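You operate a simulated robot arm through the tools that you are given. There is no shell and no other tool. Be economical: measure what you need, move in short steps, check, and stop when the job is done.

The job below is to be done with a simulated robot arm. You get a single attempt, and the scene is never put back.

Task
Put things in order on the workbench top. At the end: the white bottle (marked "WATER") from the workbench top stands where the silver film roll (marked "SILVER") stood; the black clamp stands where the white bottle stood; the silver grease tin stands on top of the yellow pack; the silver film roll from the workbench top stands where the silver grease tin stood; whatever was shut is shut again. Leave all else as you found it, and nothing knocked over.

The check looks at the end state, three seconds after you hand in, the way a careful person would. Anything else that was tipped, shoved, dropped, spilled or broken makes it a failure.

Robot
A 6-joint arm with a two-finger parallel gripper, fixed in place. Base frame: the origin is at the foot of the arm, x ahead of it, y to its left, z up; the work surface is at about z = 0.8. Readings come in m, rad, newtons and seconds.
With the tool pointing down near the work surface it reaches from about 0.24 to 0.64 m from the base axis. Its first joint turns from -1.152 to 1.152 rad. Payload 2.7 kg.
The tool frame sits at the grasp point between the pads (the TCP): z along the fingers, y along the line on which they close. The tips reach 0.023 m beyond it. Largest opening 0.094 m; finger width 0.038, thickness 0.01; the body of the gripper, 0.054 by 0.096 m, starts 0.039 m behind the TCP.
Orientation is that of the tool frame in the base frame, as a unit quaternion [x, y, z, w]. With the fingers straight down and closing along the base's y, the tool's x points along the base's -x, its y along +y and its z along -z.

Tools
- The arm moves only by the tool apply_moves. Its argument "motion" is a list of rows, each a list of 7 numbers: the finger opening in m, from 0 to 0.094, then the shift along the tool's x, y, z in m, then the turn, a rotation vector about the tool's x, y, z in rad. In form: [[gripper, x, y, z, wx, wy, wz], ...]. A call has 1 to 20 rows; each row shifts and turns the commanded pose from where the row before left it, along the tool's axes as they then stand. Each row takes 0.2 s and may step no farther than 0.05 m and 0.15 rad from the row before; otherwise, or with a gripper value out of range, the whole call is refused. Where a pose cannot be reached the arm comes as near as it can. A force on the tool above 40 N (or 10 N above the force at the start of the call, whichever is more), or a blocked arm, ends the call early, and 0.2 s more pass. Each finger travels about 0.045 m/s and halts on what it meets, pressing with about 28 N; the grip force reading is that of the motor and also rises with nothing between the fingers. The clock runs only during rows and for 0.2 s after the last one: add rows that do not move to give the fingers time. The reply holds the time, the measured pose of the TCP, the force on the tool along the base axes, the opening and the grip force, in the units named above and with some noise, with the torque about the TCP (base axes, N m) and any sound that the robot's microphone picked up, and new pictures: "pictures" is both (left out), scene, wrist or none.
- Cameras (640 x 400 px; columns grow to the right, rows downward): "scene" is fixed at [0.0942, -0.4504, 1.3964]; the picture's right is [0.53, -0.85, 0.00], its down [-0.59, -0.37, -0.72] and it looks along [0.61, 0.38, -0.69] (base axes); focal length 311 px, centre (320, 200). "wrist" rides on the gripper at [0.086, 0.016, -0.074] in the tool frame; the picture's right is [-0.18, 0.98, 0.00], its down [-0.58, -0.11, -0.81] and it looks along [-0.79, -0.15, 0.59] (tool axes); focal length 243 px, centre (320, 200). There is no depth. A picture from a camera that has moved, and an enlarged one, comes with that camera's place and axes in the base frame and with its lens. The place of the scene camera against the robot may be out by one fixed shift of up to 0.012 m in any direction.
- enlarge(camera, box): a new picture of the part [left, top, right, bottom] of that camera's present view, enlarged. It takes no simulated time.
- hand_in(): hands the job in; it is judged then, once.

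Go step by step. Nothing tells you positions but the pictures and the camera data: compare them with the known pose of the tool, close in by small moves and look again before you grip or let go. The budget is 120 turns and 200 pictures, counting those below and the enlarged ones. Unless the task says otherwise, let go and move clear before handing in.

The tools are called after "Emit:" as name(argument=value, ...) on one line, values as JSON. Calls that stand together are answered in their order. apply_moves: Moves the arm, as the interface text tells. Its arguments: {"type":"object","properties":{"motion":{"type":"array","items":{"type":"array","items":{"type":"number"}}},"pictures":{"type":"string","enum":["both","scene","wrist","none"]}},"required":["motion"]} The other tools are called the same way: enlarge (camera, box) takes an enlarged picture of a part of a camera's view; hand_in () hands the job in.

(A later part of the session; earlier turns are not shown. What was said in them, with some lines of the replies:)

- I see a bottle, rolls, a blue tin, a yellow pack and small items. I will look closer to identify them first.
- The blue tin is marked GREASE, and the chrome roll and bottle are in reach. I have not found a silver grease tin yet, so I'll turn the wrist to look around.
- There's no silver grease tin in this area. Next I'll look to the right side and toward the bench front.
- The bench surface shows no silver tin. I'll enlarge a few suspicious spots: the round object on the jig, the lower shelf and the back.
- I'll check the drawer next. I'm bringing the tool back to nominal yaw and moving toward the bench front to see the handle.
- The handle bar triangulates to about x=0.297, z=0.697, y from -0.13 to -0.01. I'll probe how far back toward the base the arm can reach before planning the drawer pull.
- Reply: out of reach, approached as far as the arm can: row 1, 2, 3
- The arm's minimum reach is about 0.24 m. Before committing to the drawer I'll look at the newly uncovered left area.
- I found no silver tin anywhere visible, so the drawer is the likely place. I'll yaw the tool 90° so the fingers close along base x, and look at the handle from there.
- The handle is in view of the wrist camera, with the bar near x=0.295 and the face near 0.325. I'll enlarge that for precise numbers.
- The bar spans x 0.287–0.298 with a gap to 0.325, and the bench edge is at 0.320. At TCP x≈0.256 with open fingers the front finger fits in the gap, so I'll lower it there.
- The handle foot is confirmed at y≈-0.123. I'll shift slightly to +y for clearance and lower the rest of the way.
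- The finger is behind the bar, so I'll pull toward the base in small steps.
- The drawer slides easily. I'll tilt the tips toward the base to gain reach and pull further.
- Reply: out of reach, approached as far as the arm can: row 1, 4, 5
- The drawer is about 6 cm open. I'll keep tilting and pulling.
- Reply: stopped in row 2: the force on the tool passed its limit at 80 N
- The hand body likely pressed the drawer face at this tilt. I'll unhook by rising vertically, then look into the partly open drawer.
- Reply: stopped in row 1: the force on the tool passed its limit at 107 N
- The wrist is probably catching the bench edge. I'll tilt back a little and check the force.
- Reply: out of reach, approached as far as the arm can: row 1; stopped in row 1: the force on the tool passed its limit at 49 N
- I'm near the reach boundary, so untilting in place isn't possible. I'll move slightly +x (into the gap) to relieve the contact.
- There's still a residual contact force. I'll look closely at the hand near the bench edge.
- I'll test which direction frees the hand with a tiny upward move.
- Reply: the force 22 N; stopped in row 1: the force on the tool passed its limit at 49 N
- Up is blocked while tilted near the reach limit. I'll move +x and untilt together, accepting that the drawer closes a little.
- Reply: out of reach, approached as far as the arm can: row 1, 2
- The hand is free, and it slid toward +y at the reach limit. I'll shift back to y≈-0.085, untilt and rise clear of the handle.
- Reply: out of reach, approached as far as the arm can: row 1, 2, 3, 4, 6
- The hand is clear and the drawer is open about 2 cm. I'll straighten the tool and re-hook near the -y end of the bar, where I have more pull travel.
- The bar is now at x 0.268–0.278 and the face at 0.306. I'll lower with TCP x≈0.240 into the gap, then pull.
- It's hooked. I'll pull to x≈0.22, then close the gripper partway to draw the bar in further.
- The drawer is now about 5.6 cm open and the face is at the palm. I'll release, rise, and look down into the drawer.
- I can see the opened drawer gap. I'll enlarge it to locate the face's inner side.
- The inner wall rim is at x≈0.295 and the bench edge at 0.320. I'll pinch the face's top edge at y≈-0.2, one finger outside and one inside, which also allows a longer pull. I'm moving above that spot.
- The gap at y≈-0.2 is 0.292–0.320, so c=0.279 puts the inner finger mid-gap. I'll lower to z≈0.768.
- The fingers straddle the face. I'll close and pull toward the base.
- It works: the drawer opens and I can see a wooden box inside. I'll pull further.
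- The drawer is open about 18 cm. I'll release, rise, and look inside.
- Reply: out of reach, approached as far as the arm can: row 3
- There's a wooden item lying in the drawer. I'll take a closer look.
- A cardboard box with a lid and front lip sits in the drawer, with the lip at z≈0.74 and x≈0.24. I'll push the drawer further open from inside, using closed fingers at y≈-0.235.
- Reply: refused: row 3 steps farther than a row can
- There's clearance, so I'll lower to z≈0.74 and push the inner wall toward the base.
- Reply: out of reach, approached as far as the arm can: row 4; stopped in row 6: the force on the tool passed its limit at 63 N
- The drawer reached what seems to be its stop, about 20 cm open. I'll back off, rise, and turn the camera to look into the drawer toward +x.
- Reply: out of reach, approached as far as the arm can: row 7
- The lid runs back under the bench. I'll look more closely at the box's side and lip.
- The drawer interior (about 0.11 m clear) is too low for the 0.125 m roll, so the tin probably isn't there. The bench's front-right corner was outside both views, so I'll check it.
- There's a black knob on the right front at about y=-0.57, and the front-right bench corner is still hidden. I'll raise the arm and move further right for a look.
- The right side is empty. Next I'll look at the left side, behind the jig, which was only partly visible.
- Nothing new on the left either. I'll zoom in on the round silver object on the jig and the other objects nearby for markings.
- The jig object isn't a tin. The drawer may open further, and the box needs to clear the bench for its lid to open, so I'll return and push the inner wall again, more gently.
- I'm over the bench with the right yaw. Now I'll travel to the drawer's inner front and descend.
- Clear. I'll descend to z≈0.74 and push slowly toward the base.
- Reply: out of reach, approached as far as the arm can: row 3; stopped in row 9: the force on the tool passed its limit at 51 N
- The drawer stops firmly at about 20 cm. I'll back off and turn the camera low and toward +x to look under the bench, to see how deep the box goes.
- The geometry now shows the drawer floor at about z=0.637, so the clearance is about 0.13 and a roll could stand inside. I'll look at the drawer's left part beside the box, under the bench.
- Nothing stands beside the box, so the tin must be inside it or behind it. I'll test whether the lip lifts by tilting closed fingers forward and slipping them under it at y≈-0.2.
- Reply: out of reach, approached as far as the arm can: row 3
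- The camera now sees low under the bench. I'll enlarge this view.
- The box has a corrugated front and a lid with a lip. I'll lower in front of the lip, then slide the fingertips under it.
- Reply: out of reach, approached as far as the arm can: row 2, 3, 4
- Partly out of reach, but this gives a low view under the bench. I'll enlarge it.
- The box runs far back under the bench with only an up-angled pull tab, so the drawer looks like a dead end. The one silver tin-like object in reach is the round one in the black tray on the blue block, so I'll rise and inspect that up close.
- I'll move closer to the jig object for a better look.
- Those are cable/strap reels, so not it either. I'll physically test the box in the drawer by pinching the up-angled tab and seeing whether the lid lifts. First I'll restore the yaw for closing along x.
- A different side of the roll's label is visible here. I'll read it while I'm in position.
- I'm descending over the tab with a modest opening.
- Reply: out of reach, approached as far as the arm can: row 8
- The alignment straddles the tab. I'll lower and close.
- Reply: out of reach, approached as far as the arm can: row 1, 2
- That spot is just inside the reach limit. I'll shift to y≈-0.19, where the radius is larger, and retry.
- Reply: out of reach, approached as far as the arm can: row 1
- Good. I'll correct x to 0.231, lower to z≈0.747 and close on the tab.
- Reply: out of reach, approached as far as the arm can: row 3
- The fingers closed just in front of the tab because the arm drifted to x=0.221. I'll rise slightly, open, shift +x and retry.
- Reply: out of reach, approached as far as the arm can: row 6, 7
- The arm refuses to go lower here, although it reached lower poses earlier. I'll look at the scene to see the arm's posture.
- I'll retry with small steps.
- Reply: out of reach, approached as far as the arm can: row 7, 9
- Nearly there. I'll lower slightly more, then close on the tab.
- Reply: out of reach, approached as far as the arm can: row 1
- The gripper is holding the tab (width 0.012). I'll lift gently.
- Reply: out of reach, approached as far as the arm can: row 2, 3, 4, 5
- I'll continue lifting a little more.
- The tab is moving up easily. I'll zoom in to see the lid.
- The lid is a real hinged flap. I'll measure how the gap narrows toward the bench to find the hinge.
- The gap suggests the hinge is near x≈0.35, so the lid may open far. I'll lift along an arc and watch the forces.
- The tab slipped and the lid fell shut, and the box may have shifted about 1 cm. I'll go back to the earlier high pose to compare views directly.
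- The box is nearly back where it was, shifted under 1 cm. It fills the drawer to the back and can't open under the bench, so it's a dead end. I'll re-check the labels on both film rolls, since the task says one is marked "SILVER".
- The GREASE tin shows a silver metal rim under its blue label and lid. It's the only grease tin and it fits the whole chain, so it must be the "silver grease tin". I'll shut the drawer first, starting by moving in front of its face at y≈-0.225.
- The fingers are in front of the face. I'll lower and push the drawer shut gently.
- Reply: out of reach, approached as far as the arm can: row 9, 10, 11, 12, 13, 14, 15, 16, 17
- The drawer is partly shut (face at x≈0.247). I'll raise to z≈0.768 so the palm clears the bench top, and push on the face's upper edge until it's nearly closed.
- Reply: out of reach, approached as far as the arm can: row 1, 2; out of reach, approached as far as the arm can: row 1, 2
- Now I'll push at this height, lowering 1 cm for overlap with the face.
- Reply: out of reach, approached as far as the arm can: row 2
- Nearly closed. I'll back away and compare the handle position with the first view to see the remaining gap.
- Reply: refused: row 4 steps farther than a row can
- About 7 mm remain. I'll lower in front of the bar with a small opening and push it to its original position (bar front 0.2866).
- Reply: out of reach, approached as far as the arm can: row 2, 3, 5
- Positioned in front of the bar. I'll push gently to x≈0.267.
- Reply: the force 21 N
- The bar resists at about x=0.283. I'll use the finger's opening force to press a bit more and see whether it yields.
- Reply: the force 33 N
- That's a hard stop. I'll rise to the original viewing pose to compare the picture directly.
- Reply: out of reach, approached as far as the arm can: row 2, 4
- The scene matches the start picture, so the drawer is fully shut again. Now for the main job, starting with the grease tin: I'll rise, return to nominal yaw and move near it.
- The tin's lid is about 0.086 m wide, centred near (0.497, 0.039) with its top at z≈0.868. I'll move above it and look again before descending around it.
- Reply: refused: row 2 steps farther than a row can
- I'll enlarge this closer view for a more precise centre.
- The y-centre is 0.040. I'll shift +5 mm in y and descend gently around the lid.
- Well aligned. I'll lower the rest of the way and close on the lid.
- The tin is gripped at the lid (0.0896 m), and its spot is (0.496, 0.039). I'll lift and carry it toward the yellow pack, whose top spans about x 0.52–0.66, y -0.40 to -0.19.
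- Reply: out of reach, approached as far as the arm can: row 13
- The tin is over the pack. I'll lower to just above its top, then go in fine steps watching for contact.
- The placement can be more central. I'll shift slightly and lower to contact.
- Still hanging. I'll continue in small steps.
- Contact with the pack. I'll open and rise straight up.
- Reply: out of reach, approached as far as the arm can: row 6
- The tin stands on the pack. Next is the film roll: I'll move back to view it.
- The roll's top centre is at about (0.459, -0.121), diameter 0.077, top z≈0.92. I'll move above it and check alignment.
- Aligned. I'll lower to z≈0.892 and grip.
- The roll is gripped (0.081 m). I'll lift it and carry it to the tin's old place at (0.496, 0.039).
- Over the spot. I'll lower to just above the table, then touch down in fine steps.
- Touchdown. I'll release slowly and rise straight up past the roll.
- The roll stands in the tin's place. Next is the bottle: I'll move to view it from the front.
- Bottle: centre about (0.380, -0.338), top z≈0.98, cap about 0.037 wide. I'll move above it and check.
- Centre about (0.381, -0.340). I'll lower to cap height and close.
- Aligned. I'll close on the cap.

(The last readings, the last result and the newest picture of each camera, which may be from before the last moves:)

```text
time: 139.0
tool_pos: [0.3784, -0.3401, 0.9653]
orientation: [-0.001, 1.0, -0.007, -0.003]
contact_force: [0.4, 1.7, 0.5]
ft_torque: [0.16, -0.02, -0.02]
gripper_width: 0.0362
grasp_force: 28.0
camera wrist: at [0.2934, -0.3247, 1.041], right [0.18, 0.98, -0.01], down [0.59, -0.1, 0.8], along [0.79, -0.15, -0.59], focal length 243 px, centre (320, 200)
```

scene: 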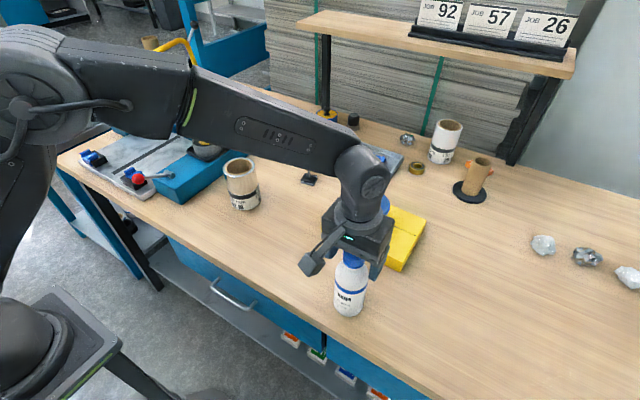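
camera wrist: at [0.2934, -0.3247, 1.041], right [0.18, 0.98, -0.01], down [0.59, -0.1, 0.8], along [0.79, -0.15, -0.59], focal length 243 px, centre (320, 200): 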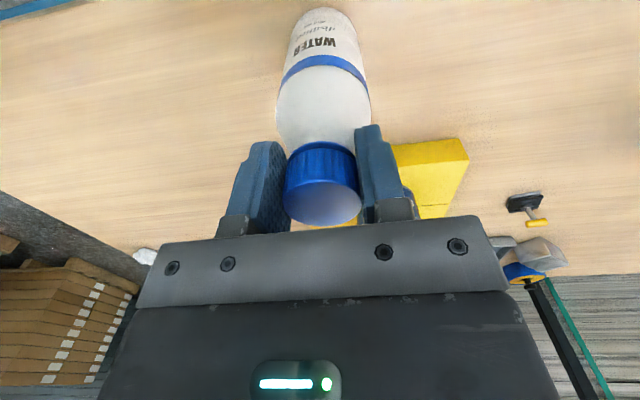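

The bottle is held by the cap. I'll lift and carry it to the roll's old place (0.458, -0.121).

Emit:
apply_moves(motion=[[0.02, 0, 0, -0.02, 0, 0, 0], [0.02, 0, 0, -0.03, 0, 0, 0], [0.02, 0, 0, -0.02, 0, 0, 0], [0.02, -0.01, 0.03, 0, 0, 0, 0], [0.02, -0.015, 0.04, 0, 0, 0, 0], [0.02, -0.015, 0.04, 0, 0, 0, 0], [0.02, -0.015, 0.04, 0, 0, 0, 0], [0.02, -0.015, 0.04, 0, 0, 0, 0], [0.02, -0.01, 0.029, 0, 0, 0, 0], [0.02, 0, 0, 0, 0, 0, 0], [0.02, 0, 0, 0, 0, 0, 0]], pictures="both")

```text
time: 141.4
tool_pos: [0.4593, -0.1196, 1.0325]
orientation: [-0.001, 1.0, -0.007, -0.003]
contact_force: [0.8, -0.3, -4.7]
ft_torque: [0.0, 0.03, -0.03]
gripper_width: 0.0359
grasp_force: 27.8
camera wrist: at [0.373, -0.1042, 1.1069], right [0.18, 0.98, -0.01], down [0.59, -0.1, 0.8], along [0.79, -0.16, -0.59], focal length 243 px, centre (320, 200)
```

scene: 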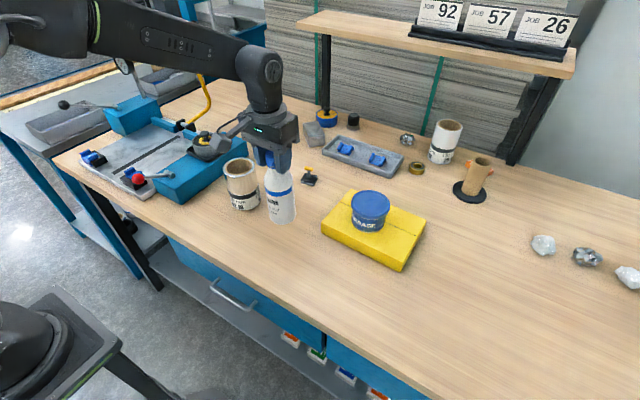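
wrist: 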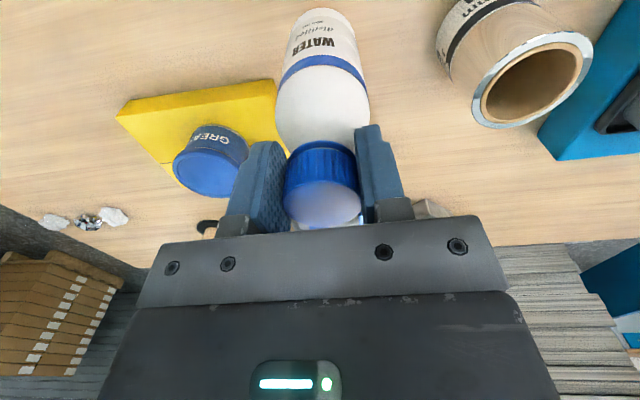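

Good. I'll lower to just above the table and touch down.

Emit:
apply_moves(motion=[[0.02, 0, -0.001, 0.03, 0, 0, 0], [0.02, 0, 0, 0.025, 0, 0, 0], [0.02, 0, 0, 0.009, 0, 0, 0], [0.02, 0, 0, 0.002, 0, 0, 0], [0.02, 0, 0, 0, 0, 0, 0]], pictures="none")

Emit:
apply_moves(motion=[[0.02, 0, 0, 0.0015, 0, 0, 0], [0.02, 0, 0, 0, 0, 0, 0]], pictures="none")

```text
time: 142.6
tool_pos: [0.4577, -0.122, 0.9681]
orientation: [0.0, 1.0, -0.007, -0.002]
contact_force: [-0.1, -0.9, -0.5]
ft_torque: [0.03, 0.06, 0.01]
gripper_width: 0.036
grasp_force: 28.3
```

```text
time: 143.2
tool_pos: [0.4593, -0.1235, 0.9661]
orientation: [-0.001, 1.0, -0.007, -0.001]
contact_force: [-3.3, -1.1, 15.3]
ft_torque: [0.21, 0.35, 0.02]
gripper_width: 0.0363
grasp_force: 28.3
```

Touchdown. I'll release slowly and rise.

Emit:
apply_moves(motion=[[0.037, 0, 0, -0.001, 0, 0, 0], [0.042, 0, 0, 0, 0, 0, 0], [0.055, 0, 0, 0, 0, 0, 0], [0.07, 0, 0, 0, 0, 0, 0], [0.08, 0, 0, -0.02, 0, 0, 0], [0.08, 0, 0, -0.04, 0, 0, 0], [0.08, 0, 0, -0.04, 0, 0, 0], [0.08, 0, 0, 0, 0, 0, 0]], pictures="both")

```text
time: 145.0
tool_pos: [0.4579, -0.1192, 1.0657]
orientation: [-0.001, 1.0, -0.007, -0.002]
contact_force: [0.3, 1.1, 0.2]
ft_torque: [0.01, 0.0, -0.01]
gripper_width: 0.0798
grasp_force: 0.0
camera wrist: at [0.3725, -0.1043, 1.1412], right [0.18, 0.98, -0.01], down [0.59, -0.1, 0.8], along [0.79, -0.15, -0.59], focal length 243 px, centre (320, 200)
```

scene: 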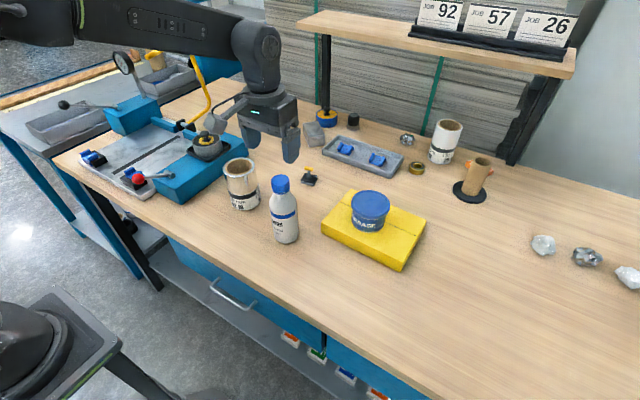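
wrist: 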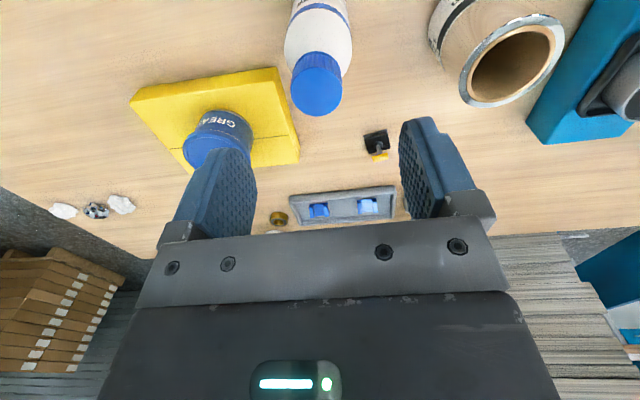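

The bottle stands in place. Now the clamp at about (0.672, -0.06), near the edge of reach: I'll move closer and look.

Emit:
apply_moves(motion=[[0.08, -0.03, 0.015, 0, 0, 0, 0], [0.08, -0.03, 0.015, 0, 0, 0, 0], [0.08, -0.03, 0.015, 0, 0, 0, 0], [0.08, -0.03, 0.015, 0, 0, 0, 0], [0.08, 0, 0, 0.04, 0, 0, 0], [0.08, 0, 0, 0.02, 0, 0, 0], [0.08, 0, 0, 0, 0, 0, 0]], pictures="wrist")

Emit:
enlarge(camera="wrist", box=[230, 0, 430, 160])

Emit:
enlarge(camera="scene", box=[290, 155, 330, 195])

```text
time: 146.6
tool_pos: [0.5784, -0.0613, 1.0037]
orientation: [-0.001, 1.0, -0.007, -0.002]
contact_force: [0.1, 0.5, -0.2]
ft_torque: [0.03, 0.01, 0.02]
gripper_width: 0.0798
grasp_force: 0.1
camera wrist: at [0.4931, -0.0461, 1.0789], right [0.18, 0.98, -0.01], down [0.59, -0.1, 0.8], along [0.79, -0.16, -0.59], focal length 243 px, centre (320, 200)
```

wrist: 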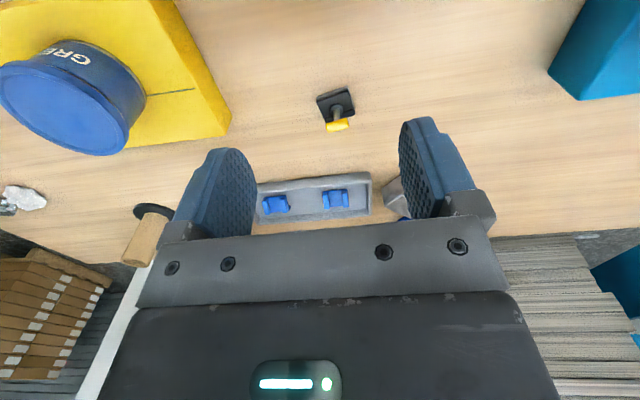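

```text
2.50 times, centred on (330, 80) of wrist
camera zoom: at [0.4931, -0.0461, 1.0789], right [0.18, 0.98, -0.01], down [0.59, -0.1, 0.8], along [0.79, -0.16, -0.59], focal length 606 px, centre (295, 500)
```

zoom: 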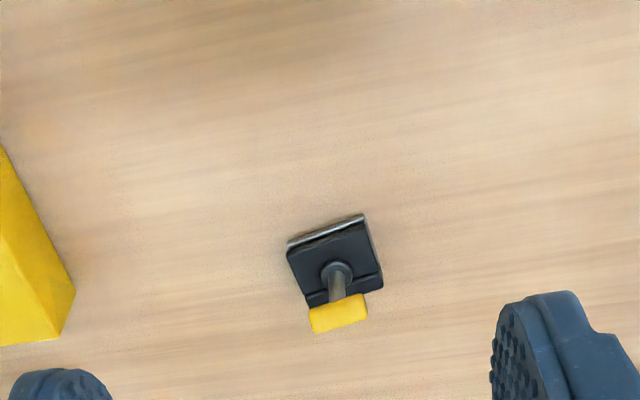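

```text
10.00 times, centred on (310, 175) of scene
camera zoom: at [0.0942, -0.4504, 1.3964], right [0.53, -0.85, 0.0], down [-0.59, -0.37, -0.72], along [0.61, 0.38, -0.69], focal length 3107 px, centre (420, 450)
```

zoom: 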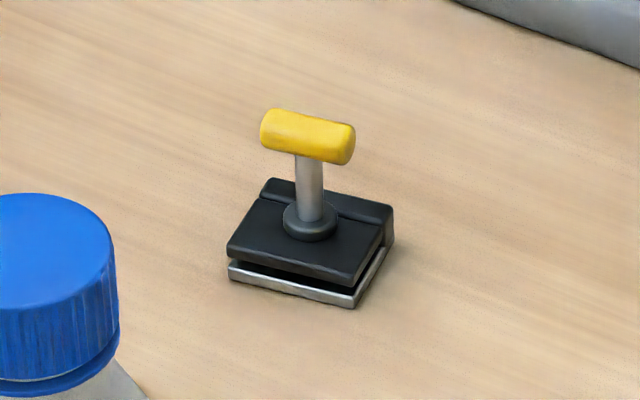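

Clamp: base at about (0.661, -0.062), yellow bar along y at z≈0.853, length about 0.025. I'll tilt the tips outward 0.25 rad for reach and approach above the bar.

Emit:
apply_moves(motion=[[0.06, 0, 0, 0, 0, -0.125, 0], [0.05, 0, 0, 0, 0, -0.125, 0], [0.05, -0.02, 0, 0.034, 0, 0, 0], [0.05, -0.02, 0, 0.034, 0, 0, 0], [0.05, -0.02, 0, 0.034, 0, 0, 0], [0.05, 0, 0, 0, 0, 0, 0]], pictures="both")

Emit:
enlarge(camera="scene", box=[270, 120, 360, 200])

```text
time: 148.0
tool_pos: [0.6622, -0.0628, 0.9203]
orientation: [-0.002, 0.993, -0.007, 0.121]
contact_force: [0.1, 0.9, 0.1]
ft_torque: [0.0, 0.01, 0.01]
gripper_width: 0.0503
grasp_force: 0.0
camera wrist: at [0.5607, -0.0474, 0.9712], right [0.18, 0.98, 0.03], down [0.37, -0.09, 0.92], along [0.91, -0.15, -0.38], focal length 243 px, centre (320, 200)
```

scene: 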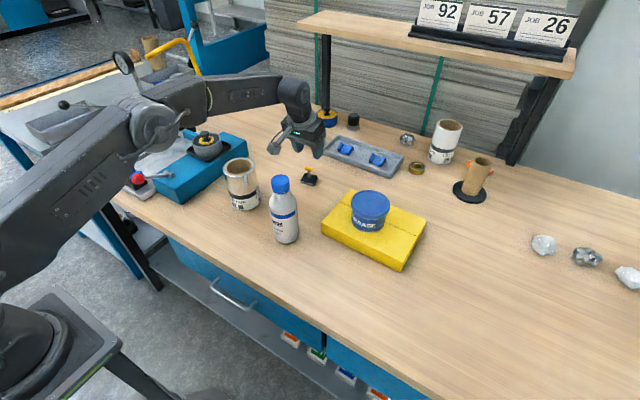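
wrist: 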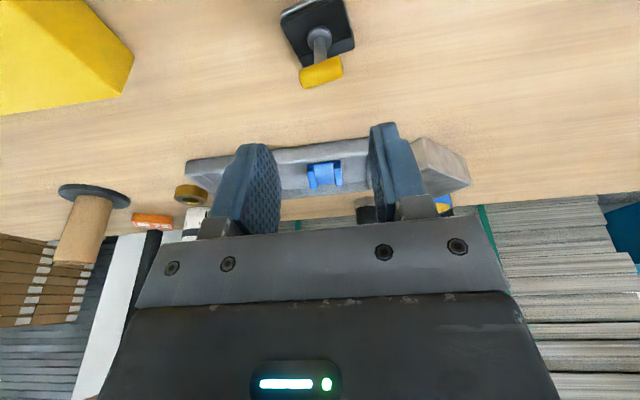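

```text
5.00 times, centred on (315, 160) of scene
camera zoom: at [0.0942, -0.4504, 1.3964], right [0.53, -0.85, 0.0], down [-0.59, -0.37, -0.72], along [0.61, 0.38, -0.69], focal length 1553 px, centre (345, 400)
```

zoom: 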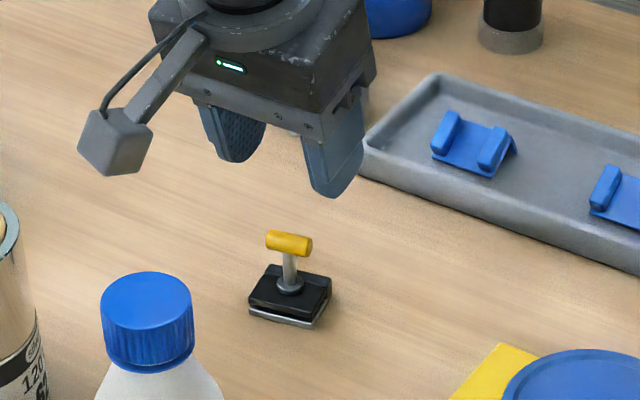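

Aligned within a couple of mm. I'll lower to the bar.

Emit:
apply_moves(motion=[[0.05, 0.006, 0.001, 0.02, 0, 0, 0], [0.05, 0.006, 0, 0.02, 0, 0, 0], [0.05, 0.0055, 0, 0.0206, 0, 0, 0], [0.05, 0, 0, 0, 0, 0, 0]], pictures="wrist")

Emit:
enlarge(camera="scene", box=[280, 140, 344, 196])

```text
time: 149.0
tool_pos: [0.6595, -0.0631, 0.8575]
orientation: [-0.002, 0.992, -0.006, 0.122]
contact_force: [0.0, 0.1, 0.9]
ft_torque: [0.01, -0.01, 0.03]
gripper_width: 0.0503
grasp_force: 0.1
camera wrist: at [0.5578, -0.0476, 0.9077], right [0.18, 0.98, 0.03], down [0.37, -0.1, 0.92], along [0.91, -0.15, -0.38], focal length 243 px, centre (320, 200)
```

wrist: 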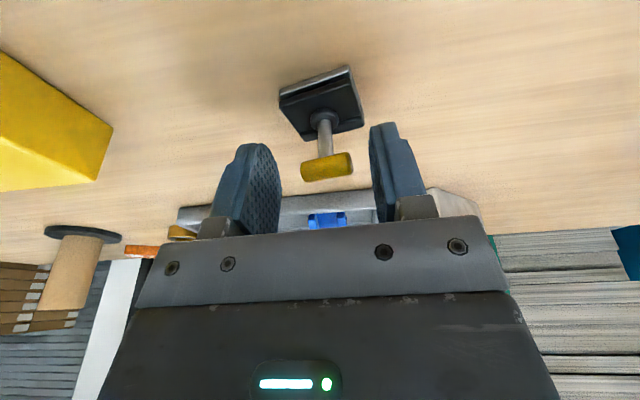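

```text
7.14 times, centred on (312, 168) of scene
camera zoom: at [0.0942, -0.4504, 1.3964], right [0.53, -0.85, 0.0], down [-0.59, -0.37, -0.72], along [0.61, 0.38, -0.69], focal length 2219 px, centre (377, 429)
```

zoom: 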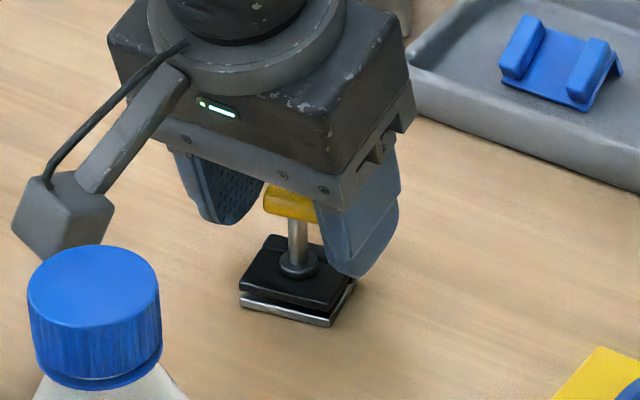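

The bar is centred between the fingers. I'll drop 5 mm more and close slowly.

Emit:
apply_moves(motion=[[0.05, 0.0012, 0.0025, 0.0048, 0, 0, 0], [0.042, 0, 0, 0, 0, 0, 0], [0.034, 0, 0, 0, 0, 0, 0], [0.026, 0, 0, 0, 0, 0, 0], [0.018, 0, 0, 0, 0, 0, 0], [0.01, 0, 0, 0, 0, 0, 0], [0.01, 0, 0, 0, 0, 0, 0]], pictures="wrist")

Emit:
enlarge(camera="scene", box=[280, 140, 344, 196])

```text
time: 150.6
tool_pos: [0.6596, -0.06, 0.852]
orientation: [-0.001, 0.993, -0.007, 0.122]
contact_force: [0.4, 0.2, -0.1]
ft_torque: [0.04, -0.02, -0.01]
gripper_width: 0.0268
grasp_force: 28.3
camera wrist: at [0.5579, -0.0449, 0.9031], right [0.18, 0.98, 0.03], down [0.37, -0.1, 0.92], along [0.91, -0.15, -0.38], focal length 243 px, centre (320, 200)
```

wrist: 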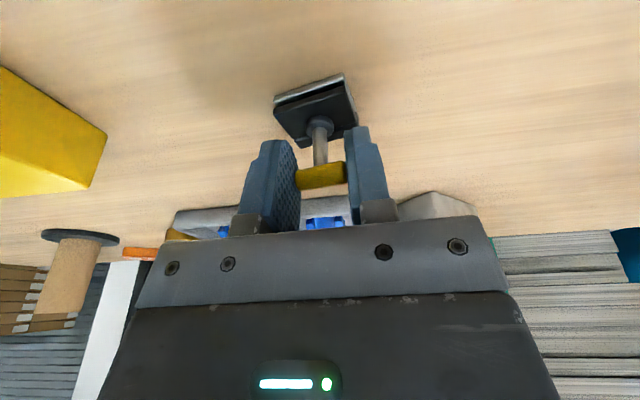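

```text
7.14 times, centred on (312, 168) of scene
camera zoom: at [0.0942, -0.4504, 1.3964], right [0.53, -0.85, 0.0], down [-0.59, -0.37, -0.72], along [0.61, 0.38, -0.69], focal length 2219 px, centre (377, 429)
```

zoom: 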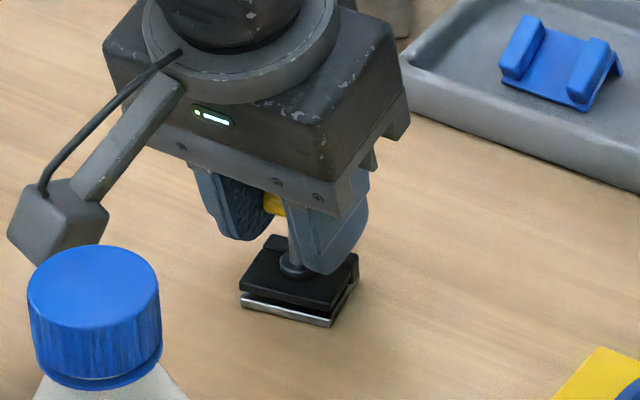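

The clamp's bar is gripped (0.027 m). I'll lift, retract and carry it high over everything to the bottle's old place.

Emit:
apply_moves(motion=[[0.01, -0.005, 0, -0.0194, 0, 0, 0], [0.01, -0.0099, 0, -0.0388, 0, 0, 0], [0.01, -0.005, 0, -0.0194, 0, 0, 0], [0.01, 0.0101, 0, -0.0412, 0, 0, 0], [0.01, 0.0101, 0, -0.0412, 0, 0, 0], [0.01, 0.0101, 0, -0.0412, 0, 0, 0], [0.01, 0.0101, 0, -0.0412, 0, 0, 0], [0.01, 0, 0, 0, 0, 0, 0]], pictures="both")

```text
time: 152.4
tool_pos: [0.5785, -0.0566, 1.083]
orientation: [-0.001, 0.993, -0.007, 0.122]
contact_force: [-0.2, -0.9, -1.1]
ft_torque: [0.03, 0.0, -0.02]
gripper_width: 0.0266
grasp_force: 27.8
camera wrist: at [0.4791, -0.0419, 1.1332], right [0.18, 0.98, 0.03], down [0.37, -0.1, 0.92], along [0.91, -0.15, -0.38], focal length 243 px, centre (320, 200)
```

scene: 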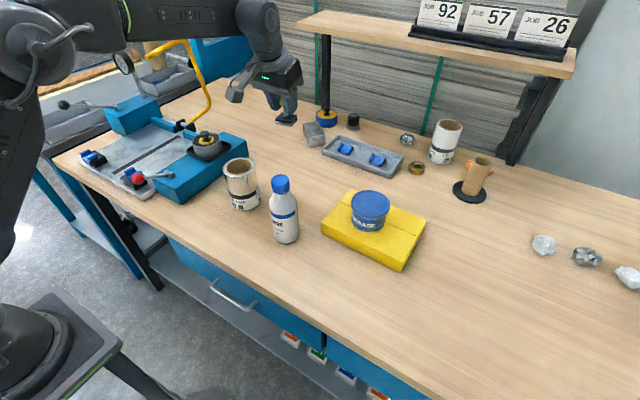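
wrist: 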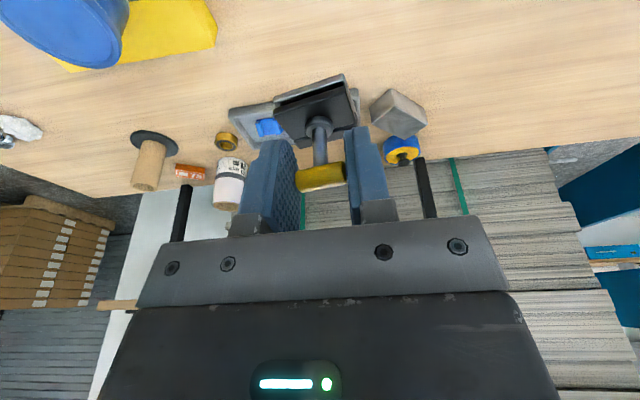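

Held firmly. I'll carry it across.

Emit:
apply_moves(motion=[[0.01, 0.0218, -0.0311, -0.0056, 0, 0, 0], [0.01, 0.0218, -0.0311, -0.0056, 0, 0, 0], [0.01, 0.0218, -0.0311, -0.0056, 0, 0, 0], [0.01, 0.0218, -0.0311, -0.0056, 0, 0, 0], [0.01, 0.0218, -0.0311, -0.0056, 0, 0, 0], [0.01, 0.0218, -0.0311, -0.0056, 0, 0, 0], [0.01, 0.0218, -0.0311, -0.0056, 0, 0, 0], [0.01, 0.0218, -0.0311, -0.0056, 0, 0, 0], [0.01, 0.0218, -0.0311, -0.0056, 0, 0, 0], [0.01, 0, 0, 0, 0, 0, 0]], pictures="scene")

```text
time: 154.6
tool_pos: [0.3777, -0.3368, 1.0888]
orientation: [-0.002, 0.993, -0.007, 0.122]
contact_force: [-0.6, 0.6, -1.5]
ft_torque: [0.01, 0.01, 0.01]
gripper_width: 0.0267
grasp_force: 28.0
```

scene: 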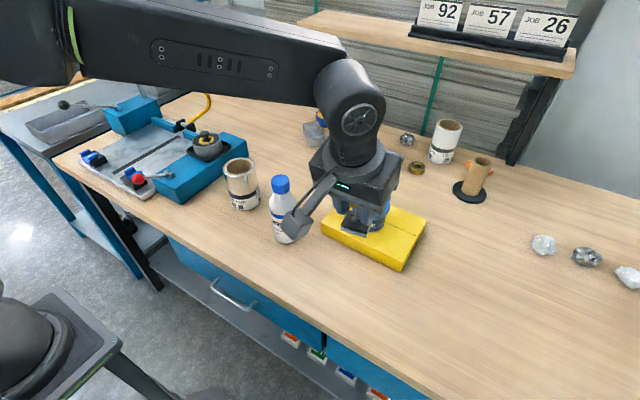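

I'll descend to just above the table.

Emit:
apply_moves(motion=[[0.01, 0.0097, 0, 0.0368, 0, 0, 0], [0.01, 0.0097, 0, 0.0368, 0, 0, 0], [0.01, 0.0097, 0, 0.0368, 0, 0, 0], [0.01, 0.0097, 0, 0.0368, 0, 0, 0], [0.01, 0.0097, 0, 0.0368, 0, 0, 0], [0.01, 0.0097, 0, 0.0368, 0, 0, 0], [0.01, 0, 0, 0, 0, 0, 0]], pictures="both")

Emit:
enlarge(camera="scene", box=[300, 240, 400, 330])

```text
time: 156.2
tool_pos: [0.3771, -0.3415, 0.86]
orientation: [-0.001, 0.993, -0.008, 0.122]
contact_force: [-0.1, -0.2, -1.1]
ft_torque: [0.01, -0.04, 0.0]
gripper_width: 0.0265
grasp_force: 28.0
camera wrist: at [0.2753, -0.3262, 0.9107], right [0.18, 0.98, 0.03], down [0.37, -0.09, 0.92], along [0.91, -0.15, -0.38], focal length 243 px, centre (320, 200)
```

scene: 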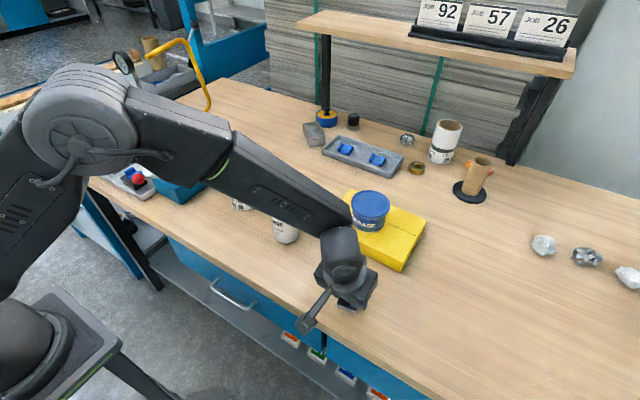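
wrist: 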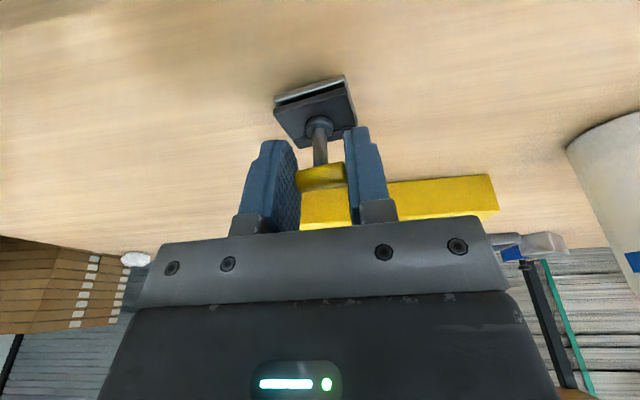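

```text
4.44 times, centred on (350, 285) of scene
camera zoom: at [0.0942, -0.4504, 1.3964], right [0.53, -0.85, 0.0], down [-0.59, -0.37, -0.72], along [0.61, 0.38, -0.69], focal length 1381 px, centre (187, -178)
5 turns are left
```

zoom: 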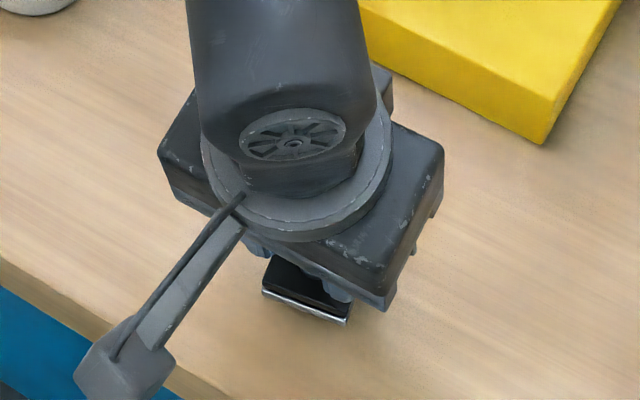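

Few turns remain. In one call I'll touch down, release and rise clear.

Emit:
apply_moves(motion=[[0.01, 0.001, 0.003, 0.004, 0, 0, 0], [0.01, 0.001, 0, 0.003, 0, 0, 0], [0.01, 0.0003, 0, 0.0012, 0, 0, 0], [0.01, 0, 0, 0, 0, 0, 0], [0.029, 0, 0, 0, 0, 0, 0], [0.032, 0, 0, 0, 0, 0, 0], [0.045, 0, 0, 0, 0, 0, 0], [0.06, 0, 0, 0, 0, 0, 0], [0.06, 0, 0, 0, 0, 0, 0], [0.06, -0.0025, 0, -0.0097, 0, 0, 0], [0.06, -0.005, 0, -0.0194, 0, 0, 0], [0.06, -0.0099, 0, -0.0388, 0, 0, 0], [0.06, -0.0099, 0, -0.0388, 0, 0, 0], [0.06, -0.0099, 0, -0.0388, 0, 0, 0], [0.06, -0.0099, 0, -0.0388, 0, 0, 0], [0.06, 0, 0, 0, 0, 0, 0]], pictures="both")

```text
time: 159.6
tool_pos: [0.3763, -0.3359, 1.0426]
orientation: [-0.002, 0.992, -0.007, 0.123]
contact_force: [-1.1, 1.2, 0.5]
ft_torque: [0.03, -0.01, 0.0]
gripper_width: 0.0598
grasp_force: 0.1
camera wrist: at [0.2752, -0.3208, 1.0923], right [0.18, 0.98, 0.03], down [0.37, -0.1, 0.92], along [0.91, -0.15, -0.38], focal length 243 px, centre (320, 200)
4 turns are left
```

scene: 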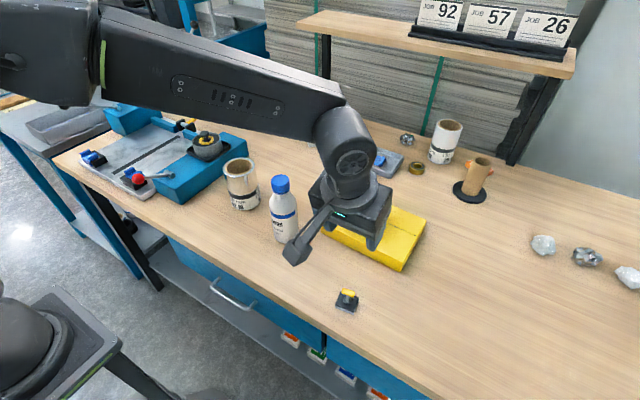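
wrist: 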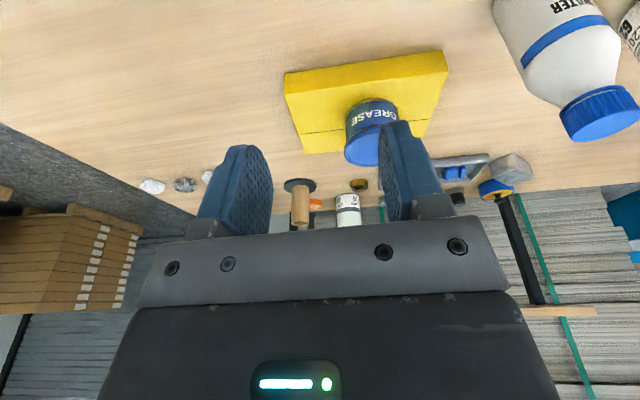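

The clamp stands where the bottle stood, and everything else is upright with the drawer shut. I'll take one quick close look at the clamp before handing in.

Emit:
enlarge(camera="scene", box=[200, 140, 440, 330])

```text
2.11 times, centred on (320, 235) of scene
camera zoom: at [0.0942, -0.4504, 1.3964], right [0.53, -0.85, 0.0], down [-0.59, -0.37, -0.72], along [0.61, 0.38, -0.69], focal length 654 px, centre (320, 126)
3 turns are left
```

zoom: 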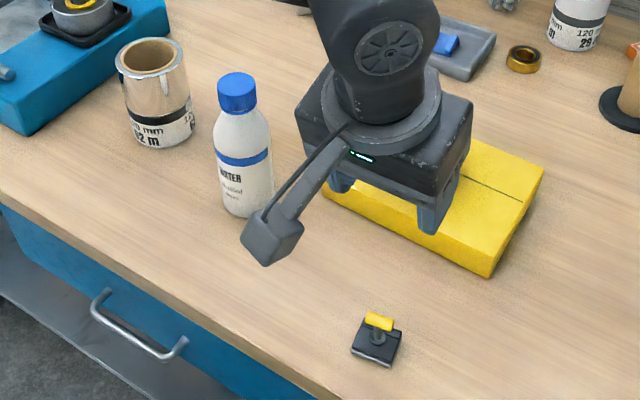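

All items stand upright in their places and the gripper is clear, so I'm handing in.

Emit:
hand_in()

```text
The job is handed in.
```

I handed the job in with all four moves made, but one of them rests on a guess about which object is the silver grease tin. My last close look showed nothing knocked over.

- **Bottle:** the WATER bottle stands where the silver film roll stood.
- **Clamp:** the black clamp stands where the bottle stood.
- **Tin:** I used the tin marked GREASE and put it on top of the yellow pack. It has a blue label and lid and shows only a silver rim at the bottom. I chose it because it was the only grease tin I found anywhere I could see.
- **Film roll:** the chrome roll stands where that tin stood. I never saw the word "SILVER" on it, but the only other roll in view was white and out of reach.
- **Drawer:** while searching I opened the drawer and lifted the lid of the cardboard box inside. The lid fell shut again and I closed the drawer fully, but the box may sit up to about 1 cm from where it was.
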